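You operate a simulated robot arm through the tools that you are given. There is no shell and no other tool.

The job below is to be done with a simulated robot arm. You get a single attempt, and the scene is never put back.

TASK
Unload the water tube, latch the lid and cool to +10C or lower.
Fine: the tube goes from the rotor back to its stand; COOL switch only, no run.

It is judged by the outcome, as a careful person would: the job done as asked, and still so three seconds after it is handed in. It fails if anything else is knocked over, pushed out of place, dropped, spilled or broken. Lids that push on must go on centred and level and be pressed home; caps that screw on are set level and turned clockwise until they are tight.

THE ROBOT
A 6-joint arm with a two-finger gripper, fixed in place. Base frame: the origin is at the foot of the arm, x ahead of it, y to its left, z up. Lengths are in cm, angles in rad, forces in N, time in s.
Its first joint turns from -2.897 to 2.897 rad. Payload 2.45 kg.
The tool frame sits at the grasp point between the pads (the TCP): z along the fingers, y along the line on which they close. The tips reach 2 cm beyond it. Largest opening 14 cm; the body of the gripper starts 16.8 cm behind the TCP.
Orientation is that of the tool frame in the base frame, as [roll, pitch, yaw] about the fixed x, y, z axes, in that order (R = Rz(yaw) Ry(pitch) Rx(roll)). With the fingers straight down and closing along the base's y, the tool's x points along the base's -x, its y along +y and its z along -z.

THE INTERFACE
- The arm moves only by the tool step_arm. Its arguments are lists of equal length, an entry for each row: "translation": the shift along the base's x, y, z in m, a list of three; "dr": the turn, a rotation vector about the base's x, y, z in rad, a list of three; "jaw": the gripper command, from -1 (fully open) to 1 (shut), values between in proportion. In form: {"translation": [[x, y, z], ...], "dr": [[ax, ay, az], ...], "jaw": [jaw, ...]}. A call has 1 to 20 rows; each row shifts and turns the commanded pose from where the row before left it. Each row takes 0.2 s and may step no farther than 5 cm and 0.15 rad from the row before; otherwise, or with a gripper value out of range, the whole call is refused. Where a pose cannot be reached the arm comes as near as it can. A force on the tool above 90 N (or 10 N above the force at the start of the call, whichever is more), or a blocked arm, ends the call early, and 0.2 s more pass. Each finger travels about 4.5 cm/s and halts on what it meets, pressing with about 34 N; the grip force reading is that of the motor and also rises with nothing between the fingers. The clock runs only during rows and for 0.2 s after the last one: add rows that do not move to give the fingers time. It gives the time, the measured TCP pose, the force on the tool (base axes), the opening and the grip force at its end, in the units of the frame above (readings bear some noise), with the torque about the TCP (base axes, N m) and any sound that the robot's microphone picked up.
- Cameras (640 x 400 px; columns grow to the right, rows downward): "scene" is fixed at [6.79, 49.84, 168.1]; the picture's right is [-0.31, -0.95, 0.00], its down [-0.51, 0.17, -0.84] and it looks along [0.80, -0.26, -0.54] (base axes); focal length 241 px, centre (320, 200). "wrist" rides on the gripper at [7.8, 1.1, -20.9] in the tool frame; the picture's right is [-0.14, 0.99, 0.00], its down [-0.92, -0.13, -0.37] and it looks along [-0.36, -0.05, 0.93] (tool axes); focal length 280 px, centre (320, 200). There is no depth. A picture from a camera that has moved, and an enlarged one, comes with that camera's place and axes in the base frame and with its lens. The place of the scene camera against the robot may be out by one fixed shift of up to 2.5 cm in any direction.
- get_image(camera): a new picture of that camera. No time passes.
- zoom(camera, box): a new picture of the part [left, top, right, bottom] of that camera's present view, enlarged. No time passes.
- close_job(): hands the job in; it is judged then, once.

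Nothing tells you positions but the pictures and the camera data. Unless the task says otherwise, let go and move clear before handing in.

The tools are called by a JSON object that holds its "fn" and its "kwargs". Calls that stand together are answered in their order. step_arm: Moves the arm, as the interface text tells. Its arguments: {"type":"object","properties":{"translation":{"type":"array","items":{"type":"array","items":{"type":"number"}}},"dr":{"type":"array","items":{"type":"array","items":{"type":"number"}}},"jaw":{"type":"array","items":{"type":"number"}}},"required":["translation","dr","jaw"]} The other tools are called the same way: get_image (camera) takes a picture; zoom (camera, box) takes an enlarged picture of a part of a camera's view; close_job () hands the job in.

At the start:

```text
time: 0.0
eef_pos: [51.84, -22.74, 155.36]
ee_rot: [3.14, 0.002, 3.141]
ft_force: [0.9, -0.6, -0.3]
moment: [0.0, 0.03, 0.01]
gripper_width: 14.02
finger_force: 0.0
```

scene: 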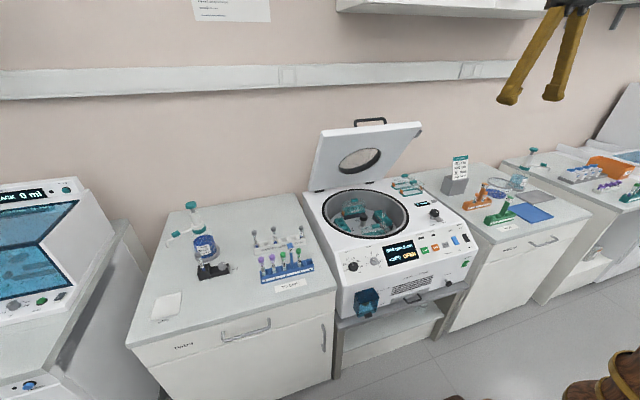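
wrist: 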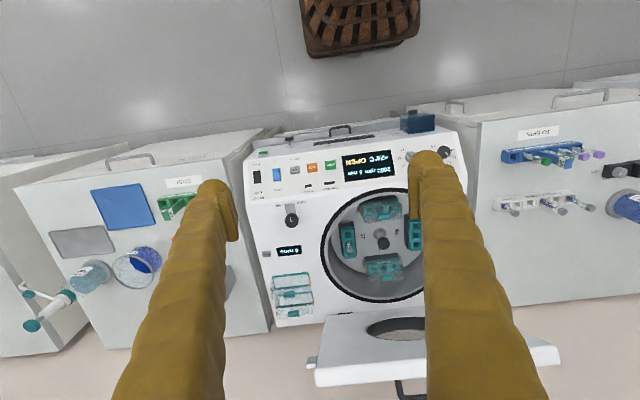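

I see a centrifuge with its lid open in the middle, tube racks on the bench to its left, and other equipment to its right. I'll look closer at each before moving.

{"fn": "zoom", "kwargs": {"camera": "scene", "box": [300, 170, 480, 300]}}

{"fn": "zoom", "kwargs": {"camera": "scene", "box": [140, 190, 340, 330]}}

{"fn": "zoom", "kwargs": {"camera": "wrist", "box": [240, 110, 480, 310]}}

{"fn": "zoom", "kwargs": {"camera": "wrist", "box": [460, 110, 640, 240]}}

{"fn": "zoom", "kwargs": {"camera": "scene", "box": [320, 220, 480, 330]}}

{"fn": "zoom", "kwargs": {"camera": "scene", "box": [420, 130, 640, 270]}}

```text
3.08 times, centred on (390, 235) of scene
camera zoom: at [6.79, 49.84, 168.1], right [-0.31, -0.95, 0.0], down [-0.51, 0.17, -0.84], along [0.8, -0.26, -0.54], focal length 742 px, centre (105, 92)
```

zoom: 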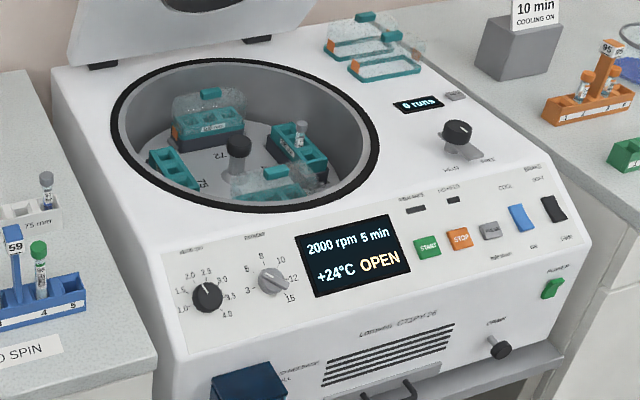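

```text
2.86 times, centred on (240, 260) of scene
camera zoom: at [6.79, 49.84, 168.1], right [-0.31, -0.95, 0.0], down [-0.51, 0.17, -0.84], along [0.8, -0.26, -0.54], focal length 689 px, centre (549, 29)
```

zoom: 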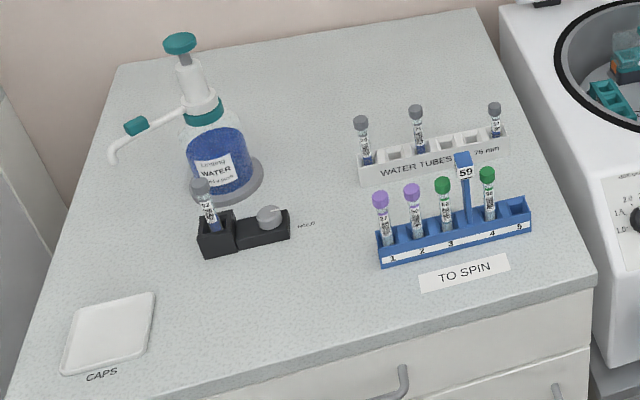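

```text
2.00 times, centred on (360, 210) of wrist
camera zoom: at [44.01, -21.65, 176.39], right [0.14, 0.99, 0.0], down [0.92, -0.13, 0.37], along [0.37, -0.05, -0.93], focal length 561 px, centre (240, 180)
```

zoom: 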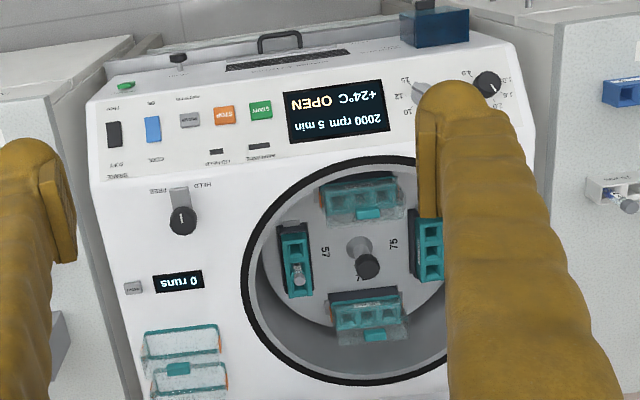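

```text
3.08 times, centred on (550, 175) of wrist
camera zoom: at [44.01, -21.65, 176.39], right [0.14, 0.99, 0.0], down [0.92, -0.13, 0.37], along [0.37, -0.05, -0.93], focal length 863 px, centre (-388, 277)
```

zoom: 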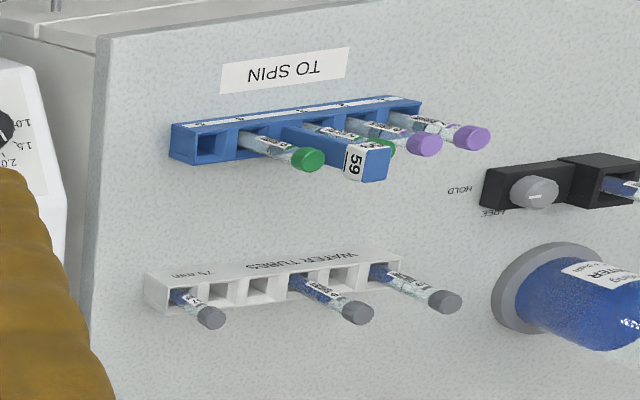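

```text
3.64 times, centred on (400, 275) of scene
camera zoom: at [6.79, 49.84, 168.1], right [-0.31, -0.95, 0.0], down [-0.51, 0.17, -0.84], along [0.8, -0.26, -0.54], focal length 877 px, centre (29, -73)
```

zoom: 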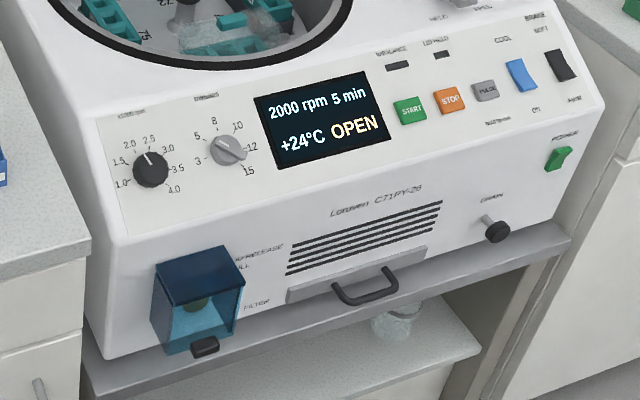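

```text
2.86 times, centred on (530, 200) of scene
camera zoom: at [6.79, 49.84, 168.1], right [-0.31, -0.95, 0.0], down [-0.51, 0.17, -0.84], along [0.8, -0.26, -0.54], focal length 689 px, centre (-280, 200)
```

zoom: 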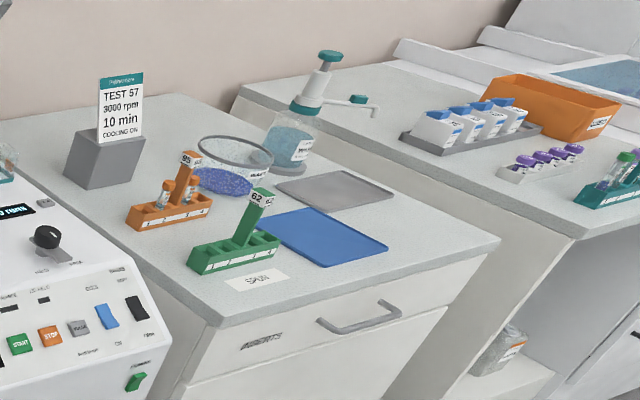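

The grey-capped tube sits in one of the uncovered rotor buckets, and the white "WATER TUBES 75 mm" stand is on the left bench. My estimate for the rotor centre is about (101, -6, 85). I'll bring the wrist camera over the machine for closer pictures.

{"fn": "step_arm", "kwargs": {"translation": [[0.025, 0.012, -0.03], [0.025, 0.012, -0.03], [0.025, 0.012, -0.03], [0.025, 0.012, -0.03], [0.025, 0.012, -0.03], [0.025, 0.012, -0.03], [0.025, 0.012, -0.03], [0.025, 0.012, -0.03], [0.025, 0.012, -0.03], [0.025, 0.012, -0.03]], "dr": [[0, 0, 0], [0, 0, 0], [0, 0, 0], [0, 0, 0], [0, 0, 0], [0, 0, 0], [0, 0, 0], [0, 0, 0], [0, 0, 0], [0, 0, 0]], "jaw": [-1, -1, -1, -1, -1, -1, -1, -1, -1, -1]}}

{"fn": "get_image", "kwargs": {"camera": "wrist"}}

{"fn": "get_image", "kwargs": {"camera": "scene"}}

```text
time: 2.2
eef_pos: [76.89, -10.44, 125.48]
ee_rot: [-3.141, 0.0, -3.14]
ft_force: [-0.6, 0.3, 0.8]
moment: [0.01, -0.04, 0.01]
gripper_width: 13.98
finger_force: 0.1
```

```text
taken
camera wrist: at [69.07, -9.35, 146.49], right [0.14, 0.99, 0.0], down [0.92, -0.13, 0.37], along [0.37, -0.05, -0.93], focal length 280 px, centre (320, 200)
```

wrist: 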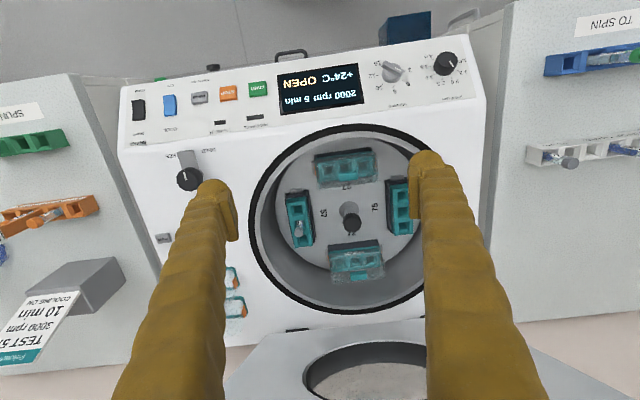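

```text
taken
```

scene: 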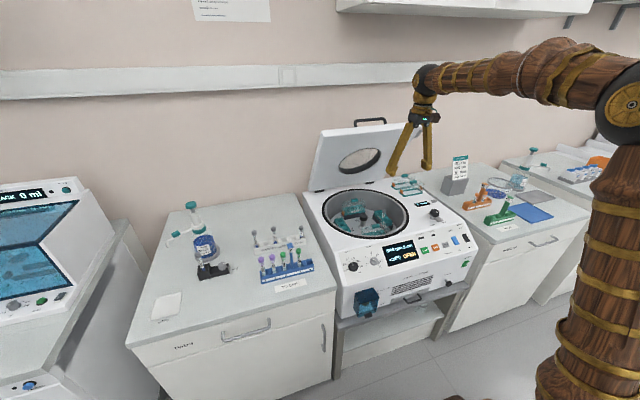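

{"fn": "zoom", "kwargs": {"camera": "wrist", "box": [110, 60, 270, 160]}}

{"fn": "zoom", "kwargs": {"camera": "wrist", "box": [250, 120, 430, 240]}}

{"fn": "zoom", "kwargs": {"camera": "wrist", "box": [130, 130, 250, 250]}}

{"fn": "zoom", "kwargs": {"camera": "wrist", "box": [250, 200, 430, 330]}}

{"fn": "zoom", "kwargs": {"camera": "scene", "box": [290, 110, 430, 240]}}

{"fn": "zoom", "kwargs": {"camera": "wrist", "box": [500, 90, 640, 200]}}

{"fn": "zoom", "kwargs": {"camera": "scene", "box": [400, 200, 480, 250]}}

```text
4.00 times, centred on (190, 110) of wrist
camera zoom: at [69.07, -9.35, 146.49], right [0.14, 0.99, 0.0], down [0.92, -0.13, 0.37], along [0.37, -0.05, -0.93], focal length 1122 px, centre (840, 560)
```

zoom: 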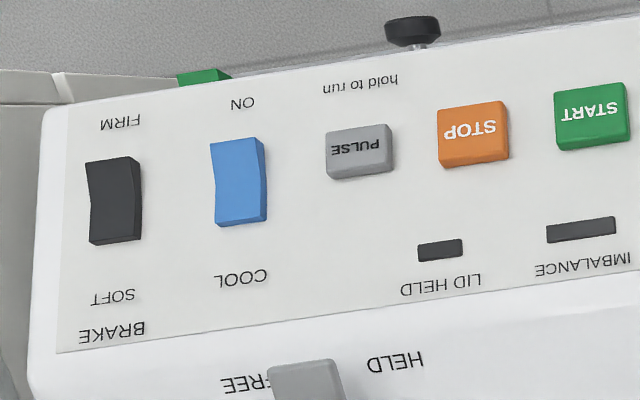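

```text
3.33 times, centred on (340, 180) of wrist
camera zoom: at [69.07, -9.35, 146.49], right [0.14, 0.99, 0.0], down [0.92, -0.13, 0.37], along [0.37, -0.05, -0.93], focal length 935 px, centre (253, 267)
```

zoom: 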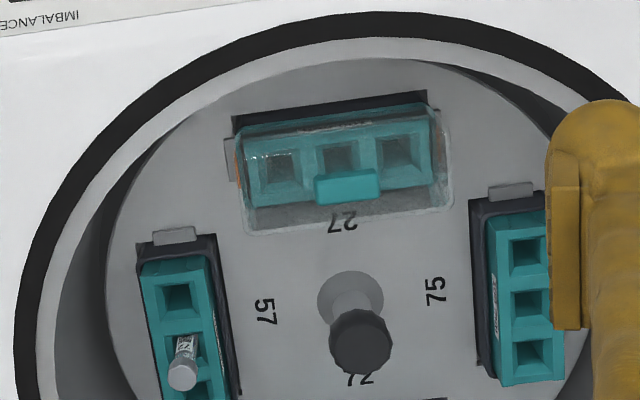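

```text
3.33 times, centred on (190, 190) of wrist
camera zoom: at [69.07, -9.35, 146.49], right [0.14, 0.99, 0.0], down [0.92, -0.13, 0.37], along [0.37, -0.05, -0.93], focal length 935 px, centre (753, 233)
```

zoom: 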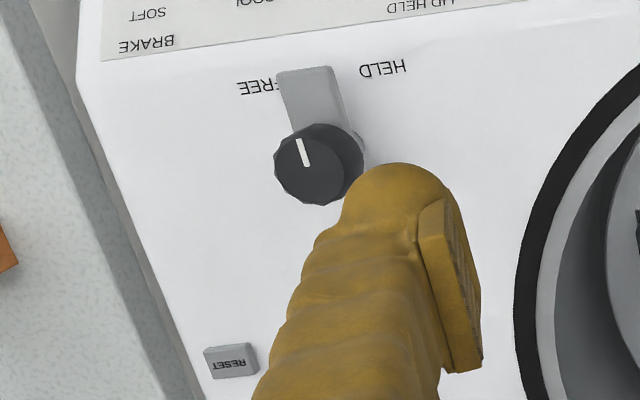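

```text
3.08 times, centred on (340, 265) of wrist
camera zoom: at [69.07, -9.35, 146.49], right [0.14, 0.99, 0.0], down [0.92, -0.13, 0.37], along [0.37, -0.05, -0.93], focal length 863 px, centre (258, 0)
```

zoom: 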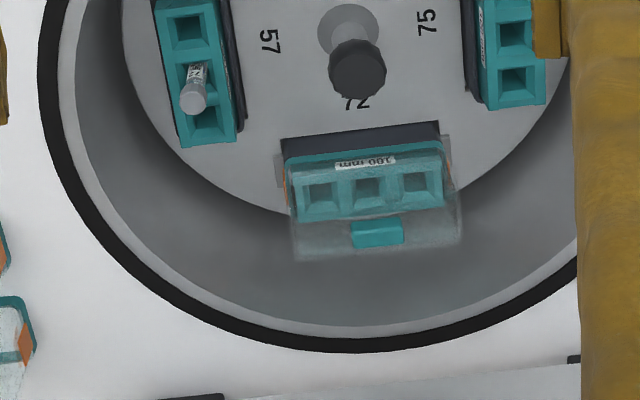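

```text
3.08 times, centred on (360, 175) of scene
camera zoom: at [6.79, 49.84, 168.1], right [-0.31, -0.95, 0.0], down [-0.51, 0.17, -0.84], along [0.8, -0.26, -0.54], focal length 742 px, centre (197, 277)
```

zoom: 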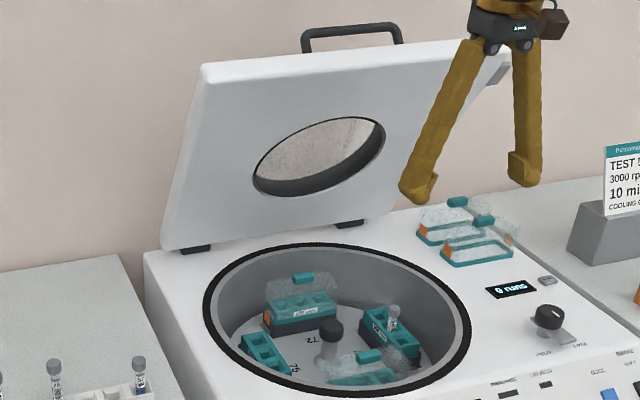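

```text
3.64 times, centred on (570, 145) of wrist
camera zoom: at [69.07, -9.35, 146.49], right [0.14, 0.99, 0.0], down [0.92, -0.13, 0.37], along [0.37, -0.05, -0.93], focal length 1020 px, centre (-589, 400)
```

zoom: 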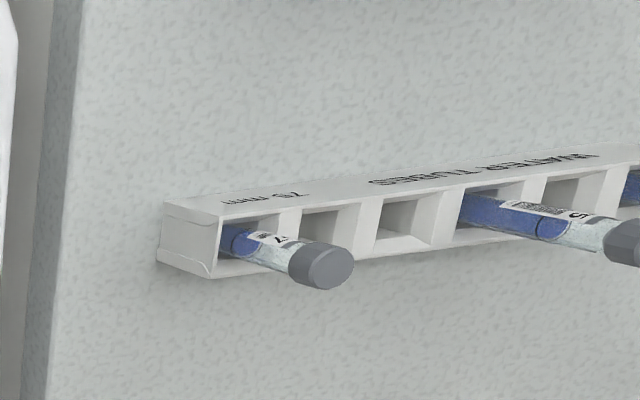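

```text
8.00 times, centred on (440, 225) of scene
camera zoom: at [6.79, 49.84, 168.1], right [-0.31, -0.95, 0.0], down [-0.51, 0.17, -0.84], along [0.8, -0.26, -0.54], focal length 1930 px, centre (-640, 0)
```

zoom: 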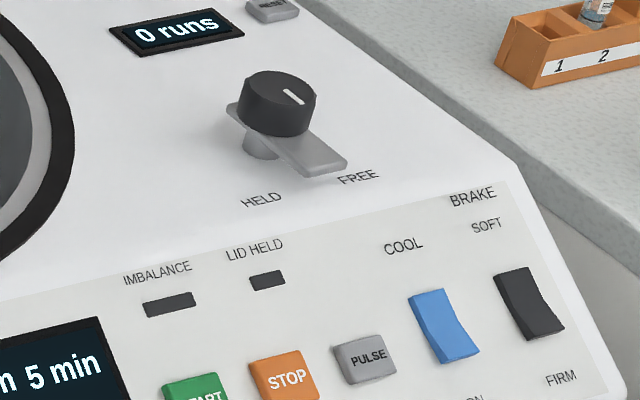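

The 57 bucket holds the tube in its middle hole. The lid latch is a knob with a tongue, now at FREE and turning clockwise to HELD, and COOL is the blue rocker. I'm moving closer over the tube to fix its position and check my reach.

{"fn": "step_arm", "kwargs": {"translation": [[0.03, -0.012, -0.03], [0.03, -0.012, -0.03], [0.03, -0.012, -0.03], [0.03, -0.012, -0.03], [0.03, -0.012, -0.03]], "dr": [[0, 0, 0], [0, 0, 0], [0, 0, 0], [0, 0, 0], [0, 0, 0]], "jaw": [-1, -1, -1, -1, -1]}}

{"fn": "get_image", "kwargs": {"camera": "wrist"}}

{"fn": "get_image", "kwargs": {"camera": "scene"}}

```text
time: 3.4
eef_pos: [91.66, -16.75, 110.21]
ee_rot: [3.14, 0.003, 3.141]
ft_force: [-0.5, 0.1, 0.7]
moment: [-0.01, -0.05, 0.02]
gripper_width: 14.0
finger_force: 0.1
```

```text
taken
camera wrist: at [83.8, -15.57, 131.24], right [0.14, 0.99, 0.0], down [0.92, -0.13, 0.37], along [0.37, -0.05, -0.93], focal length 280 px, centre (320, 200)
```

wrist: 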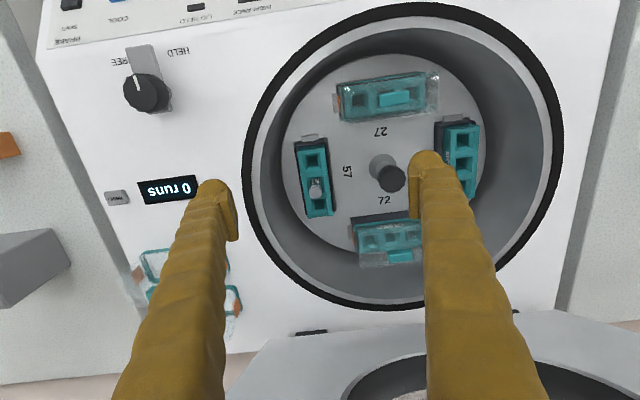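

```text
taken
```

scene: 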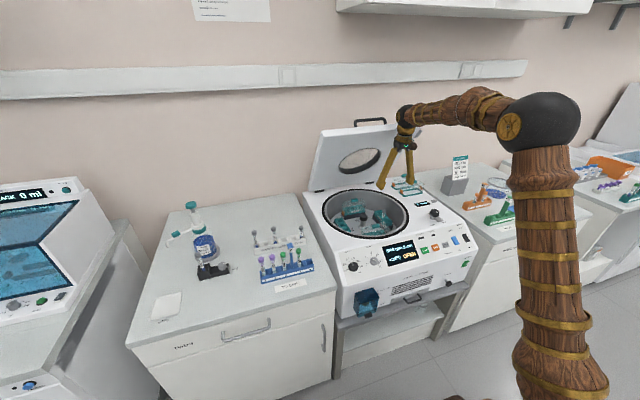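

The cap works out at about (96.1, -17.6, 95) and the rotor centre at about (98, -6), which is just inside reach. I'll go above the cap with the jaws partly closed and look again.

{"fn": "step_arm", "kwargs": {"translation": [[0.022, -0.004, -0.02], [0.022, -0.004, -0.02], [0, 0, -0.02], [0, 0, -0.02], [0, 0, 0]], "dr": [[0, 0, 0], [0, 0, 0], [0, 0, 0], [0, 0, 0], [0, 0, 0]], "jaw": [0.1, 0.1, 0.1, 0.1, 0.1]}}

{"fn": "get_image", "kwargs": {"camera": "wrist"}}

{"fn": "zoom", "kwargs": {"camera": "wrist", "box": [240, 140, 400, 240]}}

{"fn": "zoom", "kwargs": {"camera": "scene", "box": [300, 130, 460, 230]}}

```text
time: 4.6
eef_pos: [96.08, -17.58, 102.36]
ee_rot: [3.14, 0.0, 3.141]
ft_force: [-0.2, -0.6, -0.1]
moment: [0.04, 0.02, 0.02]
gripper_width: 6.31
finger_force: 0.2
```

```text
taken
camera wrist: at [88.31, -16.47, 123.3], right [0.14, 0.99, 0.0], down [0.92, -0.13, 0.37], along [0.37, -0.05, -0.93], focal length 280 px, centre (320, 200)
```

wrist: 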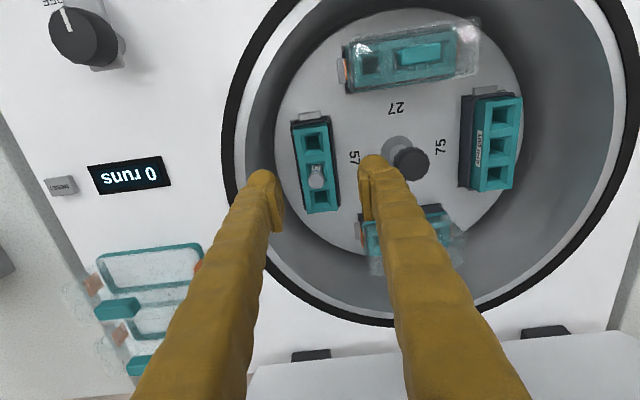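

```text
4.00 times, centred on (320, 190) of wrist
camera zoom: at [88.31, -16.47, 123.3], right [0.14, 0.99, 0.0], down [0.92, -0.13, 0.37], along [0.37, -0.05, -0.93], focal length 1122 px, centre (320, 240)
```

zoom: 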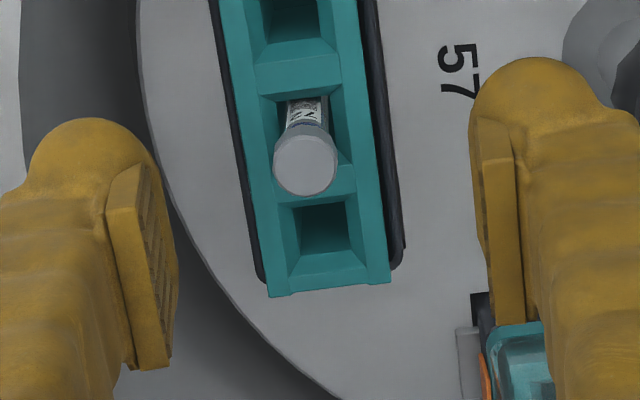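

```text
4.00 times, centred on (380, 180) of scene
camera zoom: at [6.79, 49.84, 168.1], right [-0.31, -0.95, 0.0], down [-0.51, 0.17, -0.84], along [0.8, -0.26, -0.54], focal length 965 px, centre (80, 280)
```

zoom: 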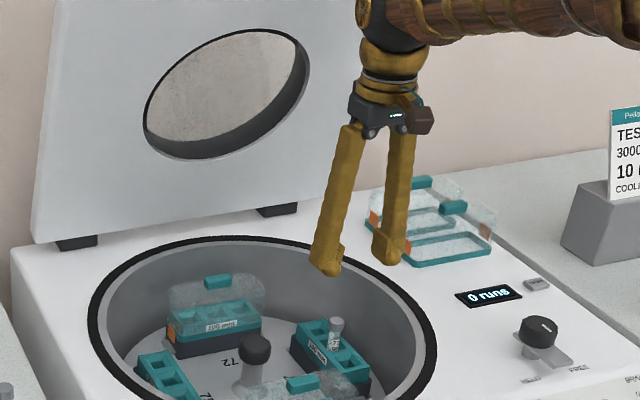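

With corrected camera axes the cap top comes out nearer (99.5, -18.6, 88), and the rotor knob at (98.8, -6, 88). I'll move above that point and check how well the arm tracks at this distance.

{"fn": "step_arm", "kwargs": {"translation": [[0.017, -0.005, -0.015], [0.017, -0.005, -0.015], [0, 0, -0.02], [0, 0, -0.014], [0, 0, 0]], "dr": [[0, 0, 0], [0, 0, 0], [0, 0, 0], [0, 0, 0], [0, 0, 0]], "jaw": [0.1, 0.1, 0.1, 0.1, 0.1]}}

{"fn": "get_image", "kwargs": {"camera": "wrist"}}

{"fn": "zoom", "kwargs": {"camera": "wrist", "box": [240, 140, 400, 240]}}

{"fn": "zoom", "kwargs": {"camera": "scene", "box": [300, 130, 460, 230]}}

```text
time: 5.8
eef_pos: [99.51, -18.53, 95.97]
ee_rot: [3.14, 0.002, -3.141]
ft_force: [-0.4, -0.6, -0.3]
moment: [-0.02, 0.0, -0.01]
gripper_width: 6.31
finger_force: 0.1
```

```text
taken
camera wrist: at [91.77, -17.46, 116.99], right [0.14, 0.99, 0.0], down [0.92, -0.13, 0.37], along [0.37, -0.05, -0.93], focal length 280 px, centre (320, 200)
```

wrist: 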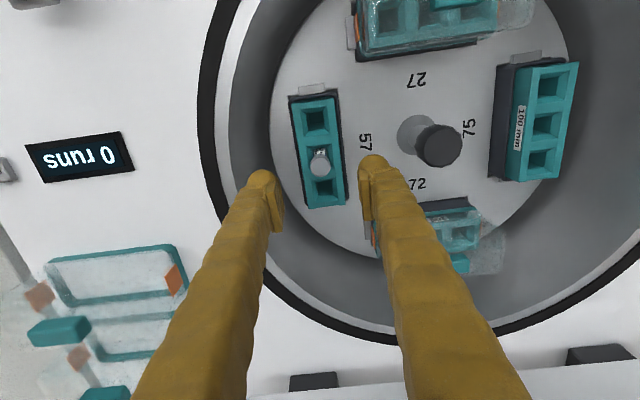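

```text
4.00 times, centred on (320, 190) of wrist
camera zoom: at [91.77, -17.46, 116.99], right [0.14, 0.99, 0.0], down [0.92, -0.13, 0.37], along [0.37, -0.05, -0.93], focal length 1122 px, centre (320, 240)
```

zoom: 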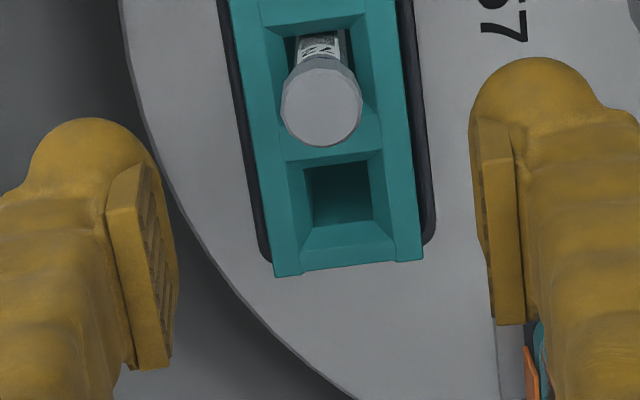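

```text
4.00 times, centred on (380, 180) of scene
camera zoom: at [6.79, 49.84, 168.1], right [-0.31, -0.95, 0.0], down [-0.51, 0.17, -0.84], along [0.8, -0.26, -0.54], focal length 965 px, centre (80, 280)
```

zoom: 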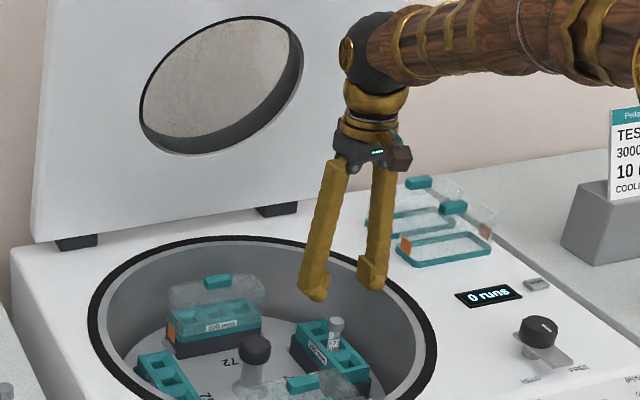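

The arm reaches here, and the cap top refines to (99.2, -18.5, 88.5). I'll lower so the fingertips straddle the cap while staying above the adapter, then check before closing.

{"fn": "step_arm", "kwargs": {"translation": [[-0.002, 0, -0.02], [0, 0, -0.02], [0, 0, -0.02], [0, 0, -0.015], [0, 0, 0]], "dr": [[0, 0, 0], [0, 0, 0], [0, 0, 0], [0, 0, 0], [0, 0, 0]], "jaw": [0.1, 0.1, 0.1, 0.1, 0.1]}}

{"fn": "get_image", "kwargs": {"camera": "wrist"}}

{"fn": "zoom", "kwargs": {"camera": "wrist", "box": [240, 140, 400, 240]}}

{"fn": "zoom", "kwargs": {"camera": "scene", "box": [340, 170, 420, 220]}}

```text
time: 7.0
eef_pos: [99.4, -18.65, 88.58]
ee_rot: [3.14, 0.002, -3.141]
ft_force: [-0.3, -0.1, -0.7]
moment: [-0.01, 0.0, 0.02]
gripper_width: 6.3
finger_force: 0.0
```

```text
taken
camera wrist: at [91.64, -17.43, 109.49], right [0.14, 0.99, 0.0], down [0.92, -0.13, 0.37], along [0.37, -0.05, -0.93], focal length 280 px, centre (320, 200)
```

wrist: 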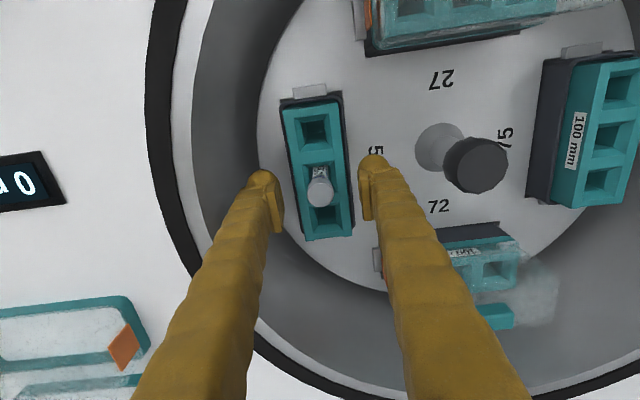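

```text
4.00 times, centred on (320, 190) of wrist
camera zoom: at [91.64, -17.43, 109.49], right [0.14, 0.99, 0.0], down [0.92, -0.13, 0.37], along [0.37, -0.05, -0.93], focal length 1122 px, centre (320, 240)
```

zoom: 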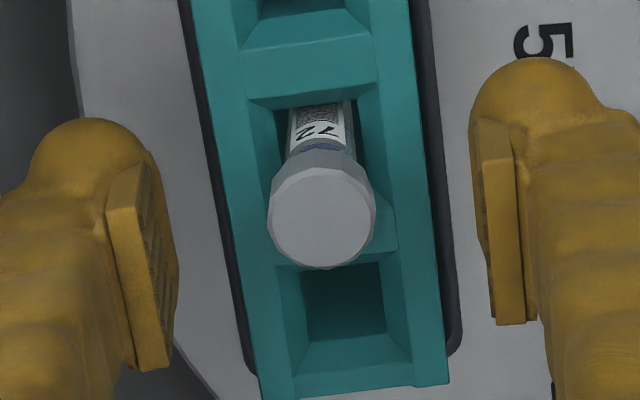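

```text
8.00 times, centred on (380, 195) of scene
camera zoom: at [6.79, 49.84, 168.1], right [-0.31, -0.95, 0.0], down [-0.51, 0.17, -0.84], along [0.8, -0.26, -0.54], focal length 1930 px, centre (-160, 240)
```

zoom: 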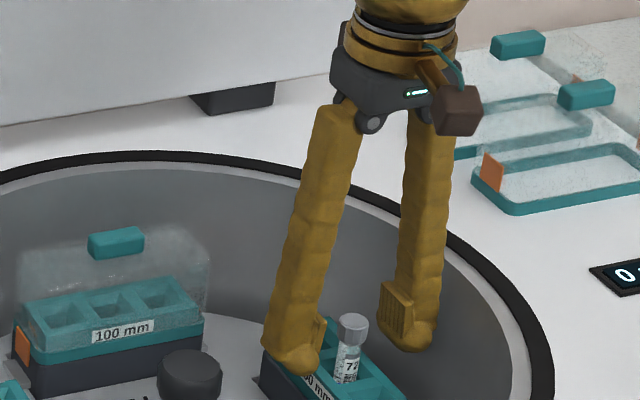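

The cap is centred between the fingers, its top slightly above the TCP, with the adapter surface at about z 84. I'll lower 1 cm more and close on the cap.

{"fn": "step_arm", "kwargs": {"translation": [[0, 0.0005, -0.005], [0, 0, -0.005], [0, 0, 0], [0, 0, 0], [0, 0, 0], [0, 0, 0], [0, 0, 0]], "dr": [[0, 0, 0], [0, 0, 0], [0, 0, 0], [0, 0, 0], [0, 0, 0], [0, 0, 0], [0, 0, 0]], "jaw": [0.1, 0.1, 0.4, 0.6, 0.8, 0.9, 0.9]}}

{"fn": "zoom", "kwargs": {"camera": "wrist", "box": [240, 140, 400, 240]}}

{"fn": "zoom", "kwargs": {"camera": "scene", "box": [340, 170, 420, 220]}}

```text
time: 8.6
eef_pos: [99.44, -18.57, 87.59]
ee_rot: [-3.141, 0.002, -3.14]
ft_force: [1.0, -0.6, 0.2]
moment: [0.03, -0.01, -0.02]
gripper_width: 1.45
finger_force: 34.0
```

```text
4.00 times, centred on (320, 190) of wrist
camera zoom: at [91.61, -17.39, 108.5], right [0.14, 0.99, 0.0], down [0.92, -0.13, 0.37], along [0.37, -0.05, -0.93], focal length 1122 px, centre (320, 240)
```

zoom: 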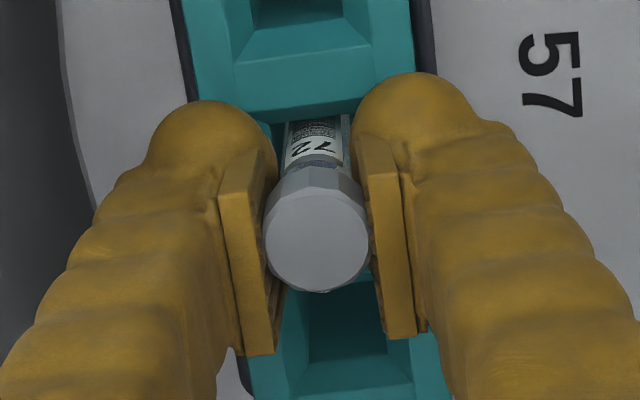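

```text
8.00 times, centred on (380, 195) of scene
camera zoom: at [6.79, 49.84, 168.1], right [-0.31, -0.95, 0.0], down [-0.51, 0.17, -0.84], along [0.8, -0.26, -0.54], focal length 1930 px, centre (-160, 240)
```

zoom: 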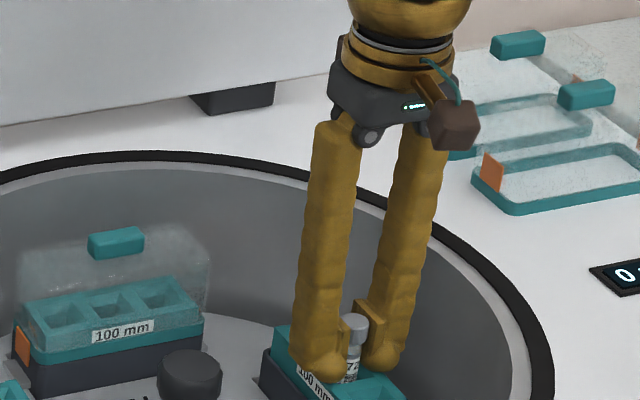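

I'm holding the tube at 34 N with a 1.45 cm opening. I'll lift slowly straight up and check that it follows.

{"fn": "step_arm", "kwargs": {"translation": [[0, 0, 0.005], [0, 0, 0.01], [0, 0, 0.015], [0, 0, 0.02], [0, 0, 0.02], [0, 0, 0.02], [0, 0, 0.02], [0, 0, 0]], "dr": [[0, 0, 0], [0, 0, 0], [0, 0, 0], [0, 0, 0], [0, 0, 0], [0, 0, 0], [0, 0, 0], [0, 0, 0]], "jaw": [0.9, 0.9, 0.9, 0.9, 0.9, 0.9, 0.9, 0.9]}}

{"fn": "zoom", "kwargs": {"camera": "wrist", "box": [200, 100, 440, 250]}}

{"fn": "zoom", "kwargs": {"camera": "scene", "box": [320, 150, 440, 225]}}

```text
time: 10.4
eef_pos: [99.52, -18.52, 98.51]
ee_rot: [3.141, 0.003, 3.141]
ft_force: [-0.4, 0.4, -0.8]
moment: [-0.01, 0.01, 0.01]
gripper_width: 1.44
finger_force: 33.9
```

```text
2.67 times, centred on (320, 175) of wrist
camera zoom: at [91.69, -17.36, 119.46], right [0.14, 0.99, 0.0], down [0.92, -0.13, 0.37], along [0.37, -0.05, -0.93], focal length 748 px, centre (320, 267)
```

zoom: 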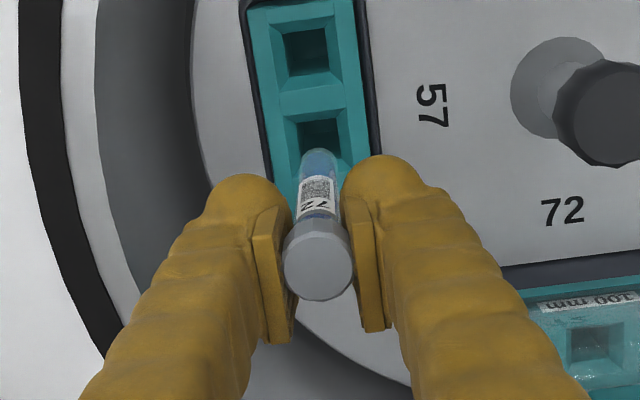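

```text
5.33 times, centred on (380, 188) of scene
camera zoom: at [6.79, 49.84, 168.1], right [-0.31, -0.95, 0.0], down [-0.51, 0.17, -0.84], along [0.8, -0.26, -0.54], focal length 1287 px, centre (0, 267)
```

zoom: 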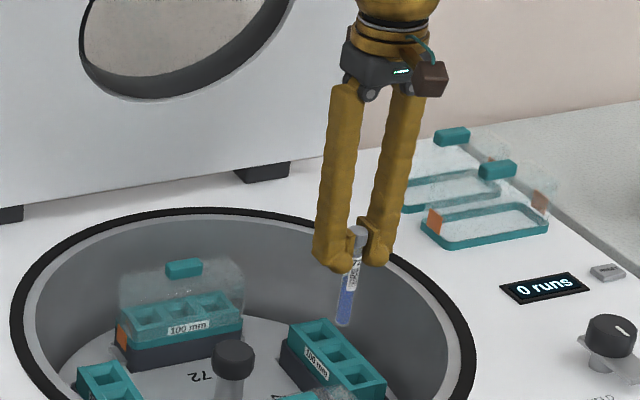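

The tube came free and hangs upright. The white stand's row runs along y from about 32 to 54, at x about 87, with its cap tops at about z 99. I'll lift clear of the rim and machine, then carry the tube toward the stand while turning the gripper 90° so the fingers open across the row.

{"fn": "step_arm", "kwargs": {"translation": [[0, 0, 0.03], [0, 0, 0.04], [0, 0, 0.04], [0, 0, 0.04], [0, 0, 0.04], [0, 0, 0.04], [-0.02, 0.01, 0], [-0.03, 0.02, 0], [-0.03, 0.03, 0], [-0.03, 0.03, 0], [0, 0.04, 0], [0, 0.04, 0], [0, 0.04, 0], [0, 0.04, 0], [0, 0, 0]], "dr": [[0, 0, 0], [0, 0, 0], [0, 0, 0], [0, 0, 0], [0, 0, 0], [0, 0, 0], [0, 0, 0.1], [0, 0, 0.1], [0, 0, 0.1], [0, 0, 0.1], [0, 0, 0.1], [0, 0, 0.1], [0, 0, 0.1], [0, 0, 0.1], [0, 0, 0]], "jaw": [0.9, 0.9, 0.9, 0.9, 0.9, 0.9, 0.9, 0.9, 0.9, 0.9, 0.9, 0.9, 0.9, 0.9, 0.9]}}

{"fn": "get_image", "kwargs": {"camera": "wrist"}}

{"fn": "get_image", "kwargs": {"camera": "scene"}}

```text
time: 13.6
eef_pos: [88.48, 6.67, 121.67]
ee_rot: [3.141, 0.002, -2.339]
ft_force: [-0.2, -0.3, 0.0]
moment: [-0.04, -0.02, 0.01]
gripper_width: 1.47
finger_force: 33.8
```

```text
taken
camera wrist: at [82.3, 1.88, 142.66], right [-0.62, 0.79, 0.0], down [0.73, 0.57, 0.37], along [0.29, 0.23, -0.93], focal length 280 px, centre (320, 200)
```

wrist: 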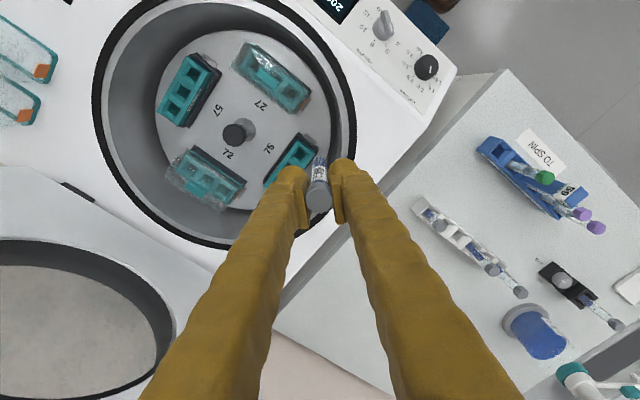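

```text
taken
```

scene: 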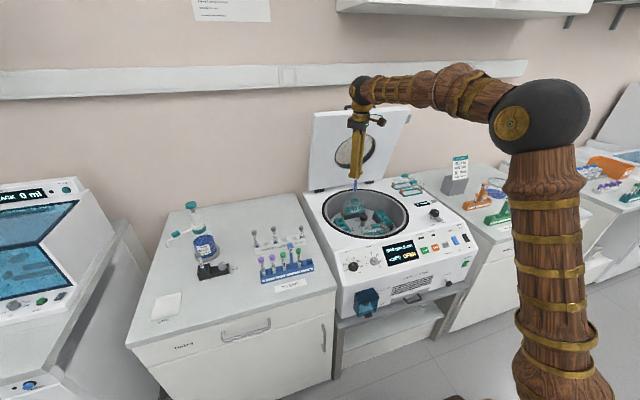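

The tube is still held and the path is clear. I'll keep turning and move on toward the stand.

{"fn": "step_arm", "kwargs": {"translation": [[0, 0.03, 0], [0, 0.03, 0], [0, 0.03, 0], [0, 0.03, 0], [0, 0.03, 0], [0, 0.03, 0], [0, 0, 0], [0, 0, 0], [0, 0, 0]], "dr": [[0, 0, 0.11], [0, 0, 0.11], [0, 0, 0.11], [0, 0, 0.11], [0, 0, 0.11], [0, 0, 0.11], [0, 0, 0.109], [0, 0, 0], [0, 0, 0]], "jaw": [0.9, 0.9, 0.9, 0.9, 0.9, 0.9, 0.9, 0.9, 0.9]}}

{"fn": "get_image", "kwargs": {"camera": "wrist"}}

{"fn": "zoom", "kwargs": {"camera": "wrist", "box": [200, 80, 440, 230]}}

{"fn": "zoom", "kwargs": {"camera": "scene", "box": [220, 180, 380, 280]}}

```text
time: 15.6
eef_pos: [88.31, 24.73, 121.57]
ee_rot: [3.14, 0.001, -1.574]
ft_force: [-0.8, -0.3, -0.4]
moment: [0.02, -0.02, 0.01]
gripper_width: 1.44
finger_force: 34.0
```

```text
taken
camera wrist: at [87.33, 16.82, 142.51], right [-0.99, 0.14, 0.0], down [0.13, 0.92, 0.37], along [0.05, 0.37, -0.93], focal length 280 px, centre (320, 200)
```

wrist: 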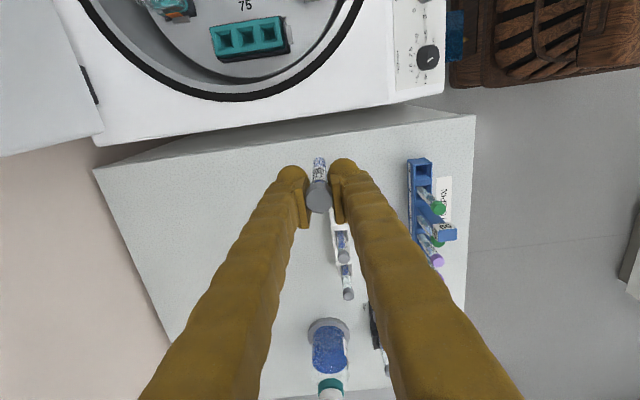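

```text
2.67 times, centred on (320, 155) of wrist
camera zoom: at [87.33, 16.82, 142.51], right [-0.99, 0.14, 0.0], down [0.13, 0.92, 0.37], along [0.05, 0.37, -0.93], focal length 748 px, centre (320, 320)
```

zoom: 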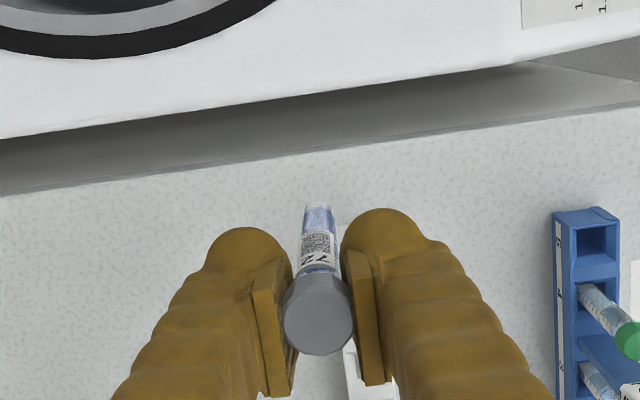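

```text
4.00 times, centred on (300, 230) of scene
camera zoom: at [6.79, 49.84, 168.1], right [-0.31, -0.95, 0.0], down [-0.51, 0.17, -0.84], along [0.8, -0.26, -0.54], focal length 965 px, centre (400, 80)
```

zoom: 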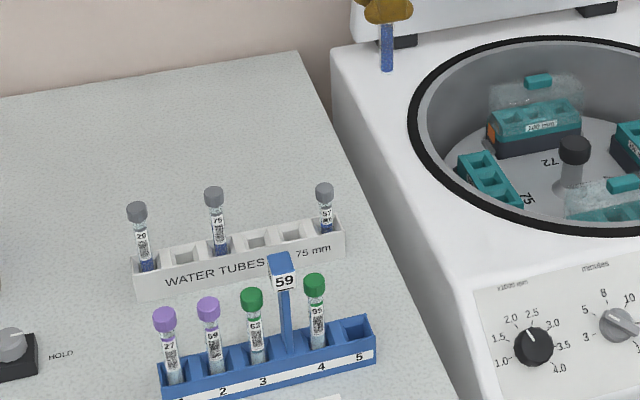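

The stand has six slots, with tubes in slots 1, 3 and 6 counted from the left. The tubes look like different lengths, so I'll read the stand's markings before choosing a slot.

{"fn": "zoom", "kwargs": {"camera": "scene", "box": [245, 220, 315, 264]}}

{"fn": "zoom", "kwargs": {"camera": "wrist", "box": [300, 190, 380, 310]}}

{"fn": "zoom", "kwargs": {"camera": "scene", "box": [280, 160, 340, 200]}}

```text
9.09 times, centred on (280, 242) of scene
camera zoom: at [6.79, 49.84, 168.1], right [-0.31, -0.95, 0.0], down [-0.51, 0.17, -0.84], along [0.8, -0.26, -0.54], focal length 2193 px, centre (684, -182)
```

zoom: 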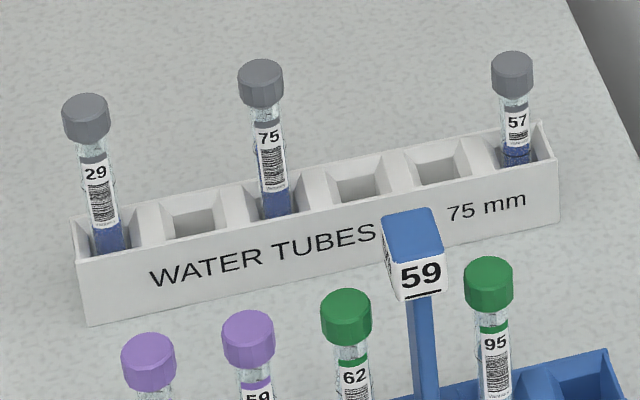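

```text
3.33 times, centred on (340, 250) of wrist
camera zoom: at [87.33, 16.82, 142.51], right [-0.99, 0.14, 0.0], down [0.13, 0.92, 0.37], along [0.05, 0.37, -0.93], focal length 935 px, centre (253, 33)
```

zoom: 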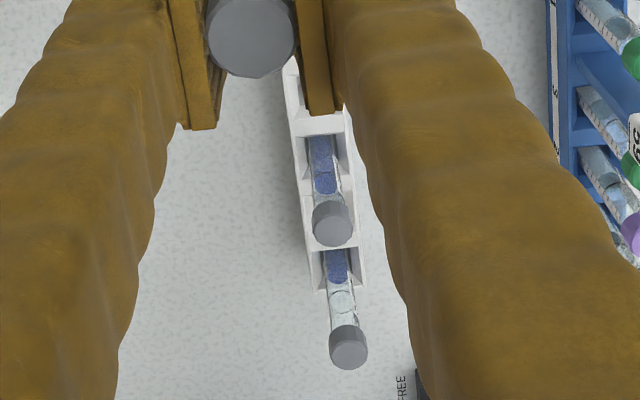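

```text
10.00 times, centred on (310, 180) of scene
camera zoom: at [6.79, 49.84, 168.1], right [-0.31, -0.95, 0.0], down [-0.51, 0.17, -0.84], along [0.8, -0.26, -0.54], focal length 2413 px, centre (420, 400)
```

zoom: 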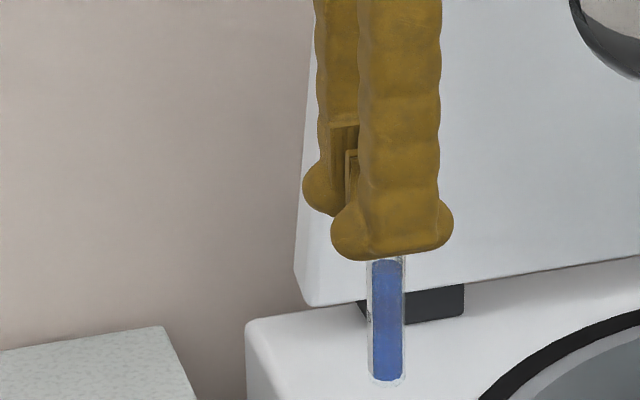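

Tubes 29 and 75 are the long kind, like the 72 I'm holding, and the "75 mm" marking covers only the right-hand slots. So I'll use empty slot 2 at about (87.0, 48.0), between 29 and 75. I'll move above it and part-way down, then look.

{"fn": "step_arm", "kwargs": {"translation": [[-0.003, 0.04, 0], [-0.005, 0.04, 0], [-0.005, 0.04, 0], [0, 0.04, 0], [0, 0.04, 0], [0, 0.0327, 0], [0, 0, -0.025], [0, 0, -0.025], [0, 0, -0.025], [0, 0, -0.025], [0, 0, 0]], "dr": [[0, 0, 0], [0, 0, 0], [0, 0, 0], [0, 0, 0], [0, 0, 0], [0, 0, 0], [0, 0, 0], [0, 0, 0], [0, 0, 0], [0, 0, 0], [0, 0, 0]], "jaw": [0.9, 0.9, 0.9, 0.9, 0.9, 0.9, 0.9, 0.9, 0.9, 0.9, 0.9]}}

{"fn": "zoom", "kwargs": {"camera": "wrist", "box": [200, 80, 440, 230]}}

{"fn": "zoom", "kwargs": {"camera": "scene", "box": [225, 200, 315, 256]}}

```text
time: 18.0
eef_pos: [87.24, 47.72, 111.52]
ee_rot: [-3.141, 0.002, -1.573]
ft_force: [0.2, 0.8, 0.0]
moment: [0.01, 0.0, 0.0]
gripper_width: 1.46
finger_force: 34.4
```

```text
2.67 times, centred on (320, 155) of wrist
camera zoom: at [86.21, 39.9, 132.61], right [-0.99, 0.14, 0.0], down [0.13, 0.92, 0.37], along [0.05, 0.37, -0.93], focal length 748 px, centre (320, 320)
```

zoom: 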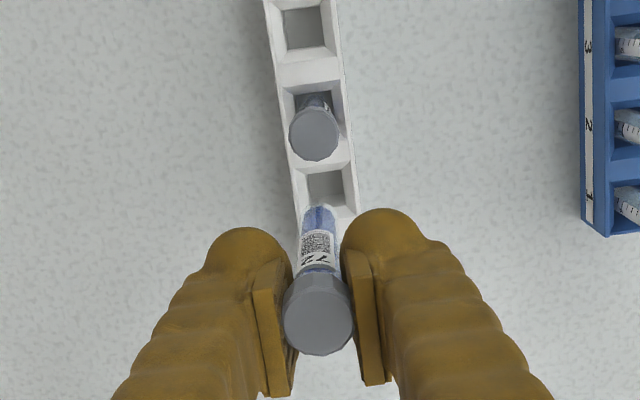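

```text
7.11 times, centred on (270, 228) of scene
camera zoom: at [6.79, 49.84, 168.1], right [-0.31, -0.95, 0.0], down [-0.51, 0.17, -0.84], along [0.8, -0.26, -0.54], focal length 1716 px, centre (676, 1)
```

zoom: 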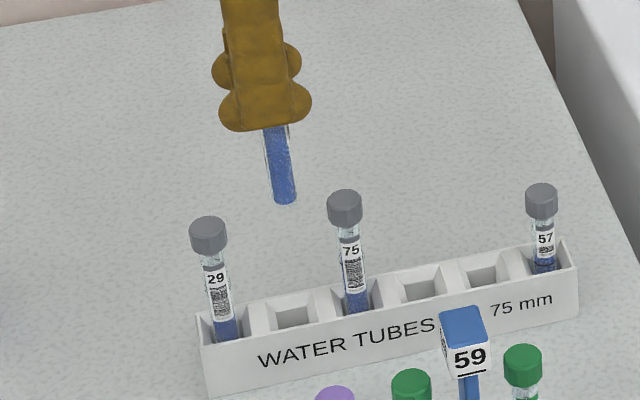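

The tube is about 0.4 cm short of slot 2 in y. I'll correct that and go lower, stopping just above the stand.

{"fn": "step_arm", "kwargs": {"translation": [[-0.002, 0.0045, 0], [0, 0, -0.02], [0, 0, -0.02], [0, 0, -0.015], [0, 0, 0]], "dr": [[0, 0, 0], [0, 0, 0], [0, 0, 0], [0, 0, 0], [0, 0, 0]], "jaw": [0.9, 0.9, 0.9, 0.9, 0.9]}}

{"fn": "zoom", "kwargs": {"camera": "wrist", "box": [200, 80, 440, 230]}}

{"fn": "zoom", "kwargs": {"camera": "scene", "box": [225, 200, 315, 256]}}

```text
time: 19.2
eef_pos: [86.9, 48.27, 106.1]
ee_rot: [-3.142, 0.001, -1.573]
ft_force: [-0.8, -0.4, 0.4]
moment: [0.0, 0.02, -0.01]
gripper_width: 1.46
finger_force: 34.2
```

```text
2.67 times, centred on (320, 155) of wrist
camera zoom: at [85.98, 40.47, 127.09], right [-0.99, 0.14, 0.0], down [0.13, 0.92, 0.37], along [0.05, 0.37, -0.93], focal length 748 px, centre (320, 320)
```

zoom: 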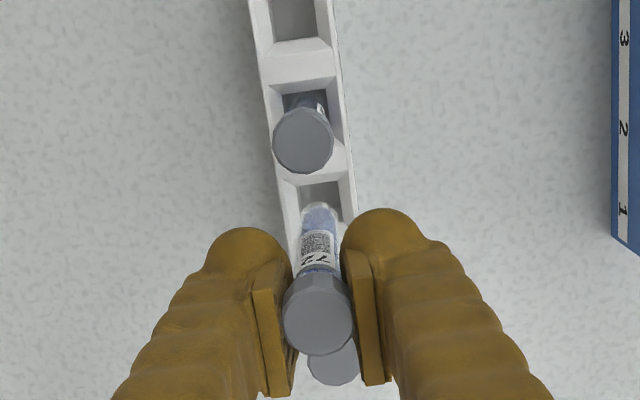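

```text
7.11 times, centred on (270, 228) of scene
camera zoom: at [6.79, 49.84, 168.1], right [-0.31, -0.95, 0.0], down [-0.51, 0.17, -0.84], along [0.8, -0.26, -0.54], focal length 1716 px, centre (676, 1)
```

zoom: 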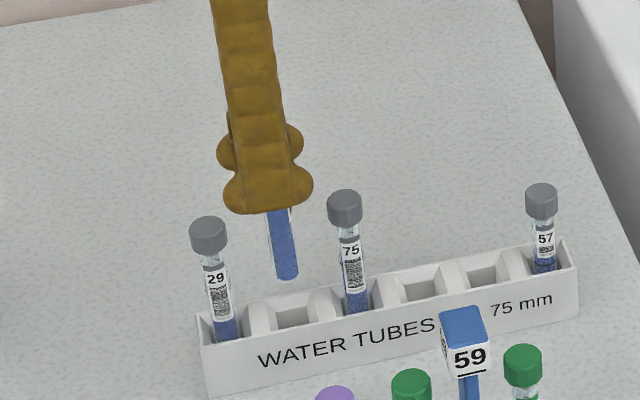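

The tube lines up with slot 2 in both views. I'm lowering it in small steps while watching the force.

{"fn": "step_arm", "kwargs": {"translation": [[0, 0, -0.01], [0, 0, -0.01], [0, 0, -0.01], [0, 0, -0.01], [0, 0, 0]], "dr": [[0, 0, 0], [0, 0, 0], [0, 0, 0], [0, 0, 0], [0, 0, 0]], "jaw": [0.9, 0.9, 0.9, 0.9, 0.9]}}

{"fn": "zoom", "kwargs": {"camera": "wrist", "box": [200, 80, 440, 230]}}

{"fn": "zoom", "kwargs": {"camera": "scene", "box": [225, 200, 315, 256]}}

```text
time: 20.4
eef_pos: [86.95, 48.21, 101.88]
ee_rot: [-3.14, 0.0, -1.571]
ft_force: [0.3, 2.7, -0.5]
moment: [0.2, 0.01, -0.02]
gripper_width: 1.45
finger_force: 33.8
```

```text
2.67 times, centred on (320, 155) of wrist
camera zoom: at [85.88, 40.4, 122.95], right [-0.99, 0.14, 0.0], down [0.13, 0.92, 0.37], along [0.05, 0.37, -0.93], focal length 748 px, centre (320, 320)
```

zoom: 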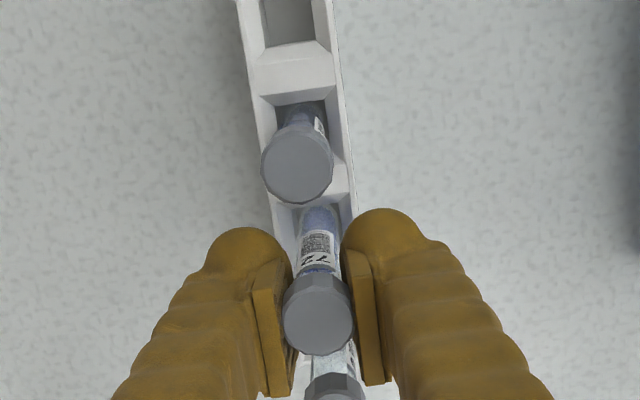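

```text
7.11 times, centred on (270, 228) of scene
camera zoom: at [6.79, 49.84, 168.1], right [-0.31, -0.95, 0.0], down [-0.51, 0.17, -0.84], along [0.8, -0.26, -0.54], focal length 1716 px, centre (676, 1)
```

zoom: 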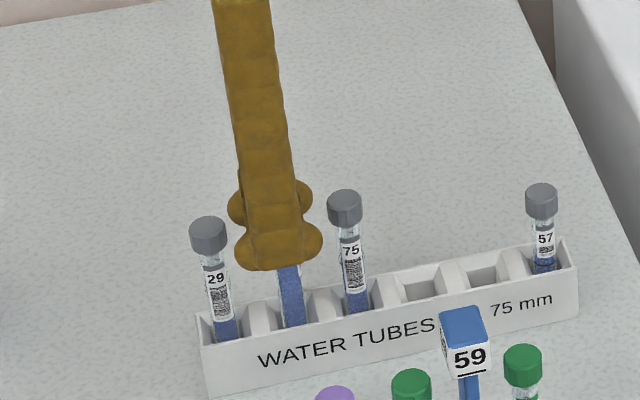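

The tube has entered the slot, with a slight side force of 2.7 N along +y. I'll ease it over that way and continue down gently.

{"fn": "step_arm", "kwargs": {"translation": [[0, 0.0015, 0], [0, 0.0005, -0.003], [0, 0, -0.005], [0, 0, -0.004], [0, 0, 0]], "dr": [[0, 0, 0], [0, 0, 0], [0, 0, 0], [0, 0, 0], [0, 0, 0]], "jaw": [0.9, 0.9, 0.9, 0.9, 0.9]}}

{"fn": "zoom", "kwargs": {"camera": "scene", "box": [225, 200, 315, 256]}}

{"fn": "zoom", "kwargs": {"camera": "wrist", "box": [200, 80, 440, 230]}}

```text
time: 21.6
eef_pos: [86.9, 48.3, 100.75]
ee_rot: [-3.14, 0.001, -1.572]
ft_force: [-1.1, 0.8, 0.0]
moment: [0.02, 0.01, 0.0]
gripper_width: 1.44
finger_force: 33.8
```

```text
7.11 times, centred on (270, 228) of scene
camera zoom: at [6.79, 49.84, 168.1], right [-0.31, -0.95, 0.0], down [-0.51, 0.17, -0.84], along [0.8, -0.26, -0.54], focal length 1716 px, centre (676, 1)
```

zoom: 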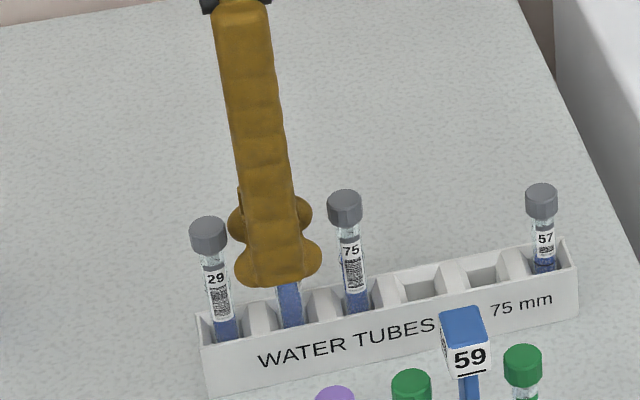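

```text
2.67 times, centred on (320, 155) of wrist
camera zoom: at [85.85, 40.58, 121.76], right [-0.99, 0.14, 0.0], down [0.13, 0.92, 0.37], along [0.05, 0.37, -0.93], focal length 748 px, centre (320, 320)
```

zoom: 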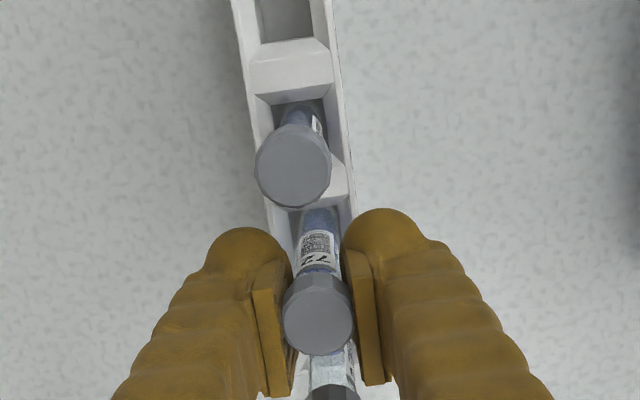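

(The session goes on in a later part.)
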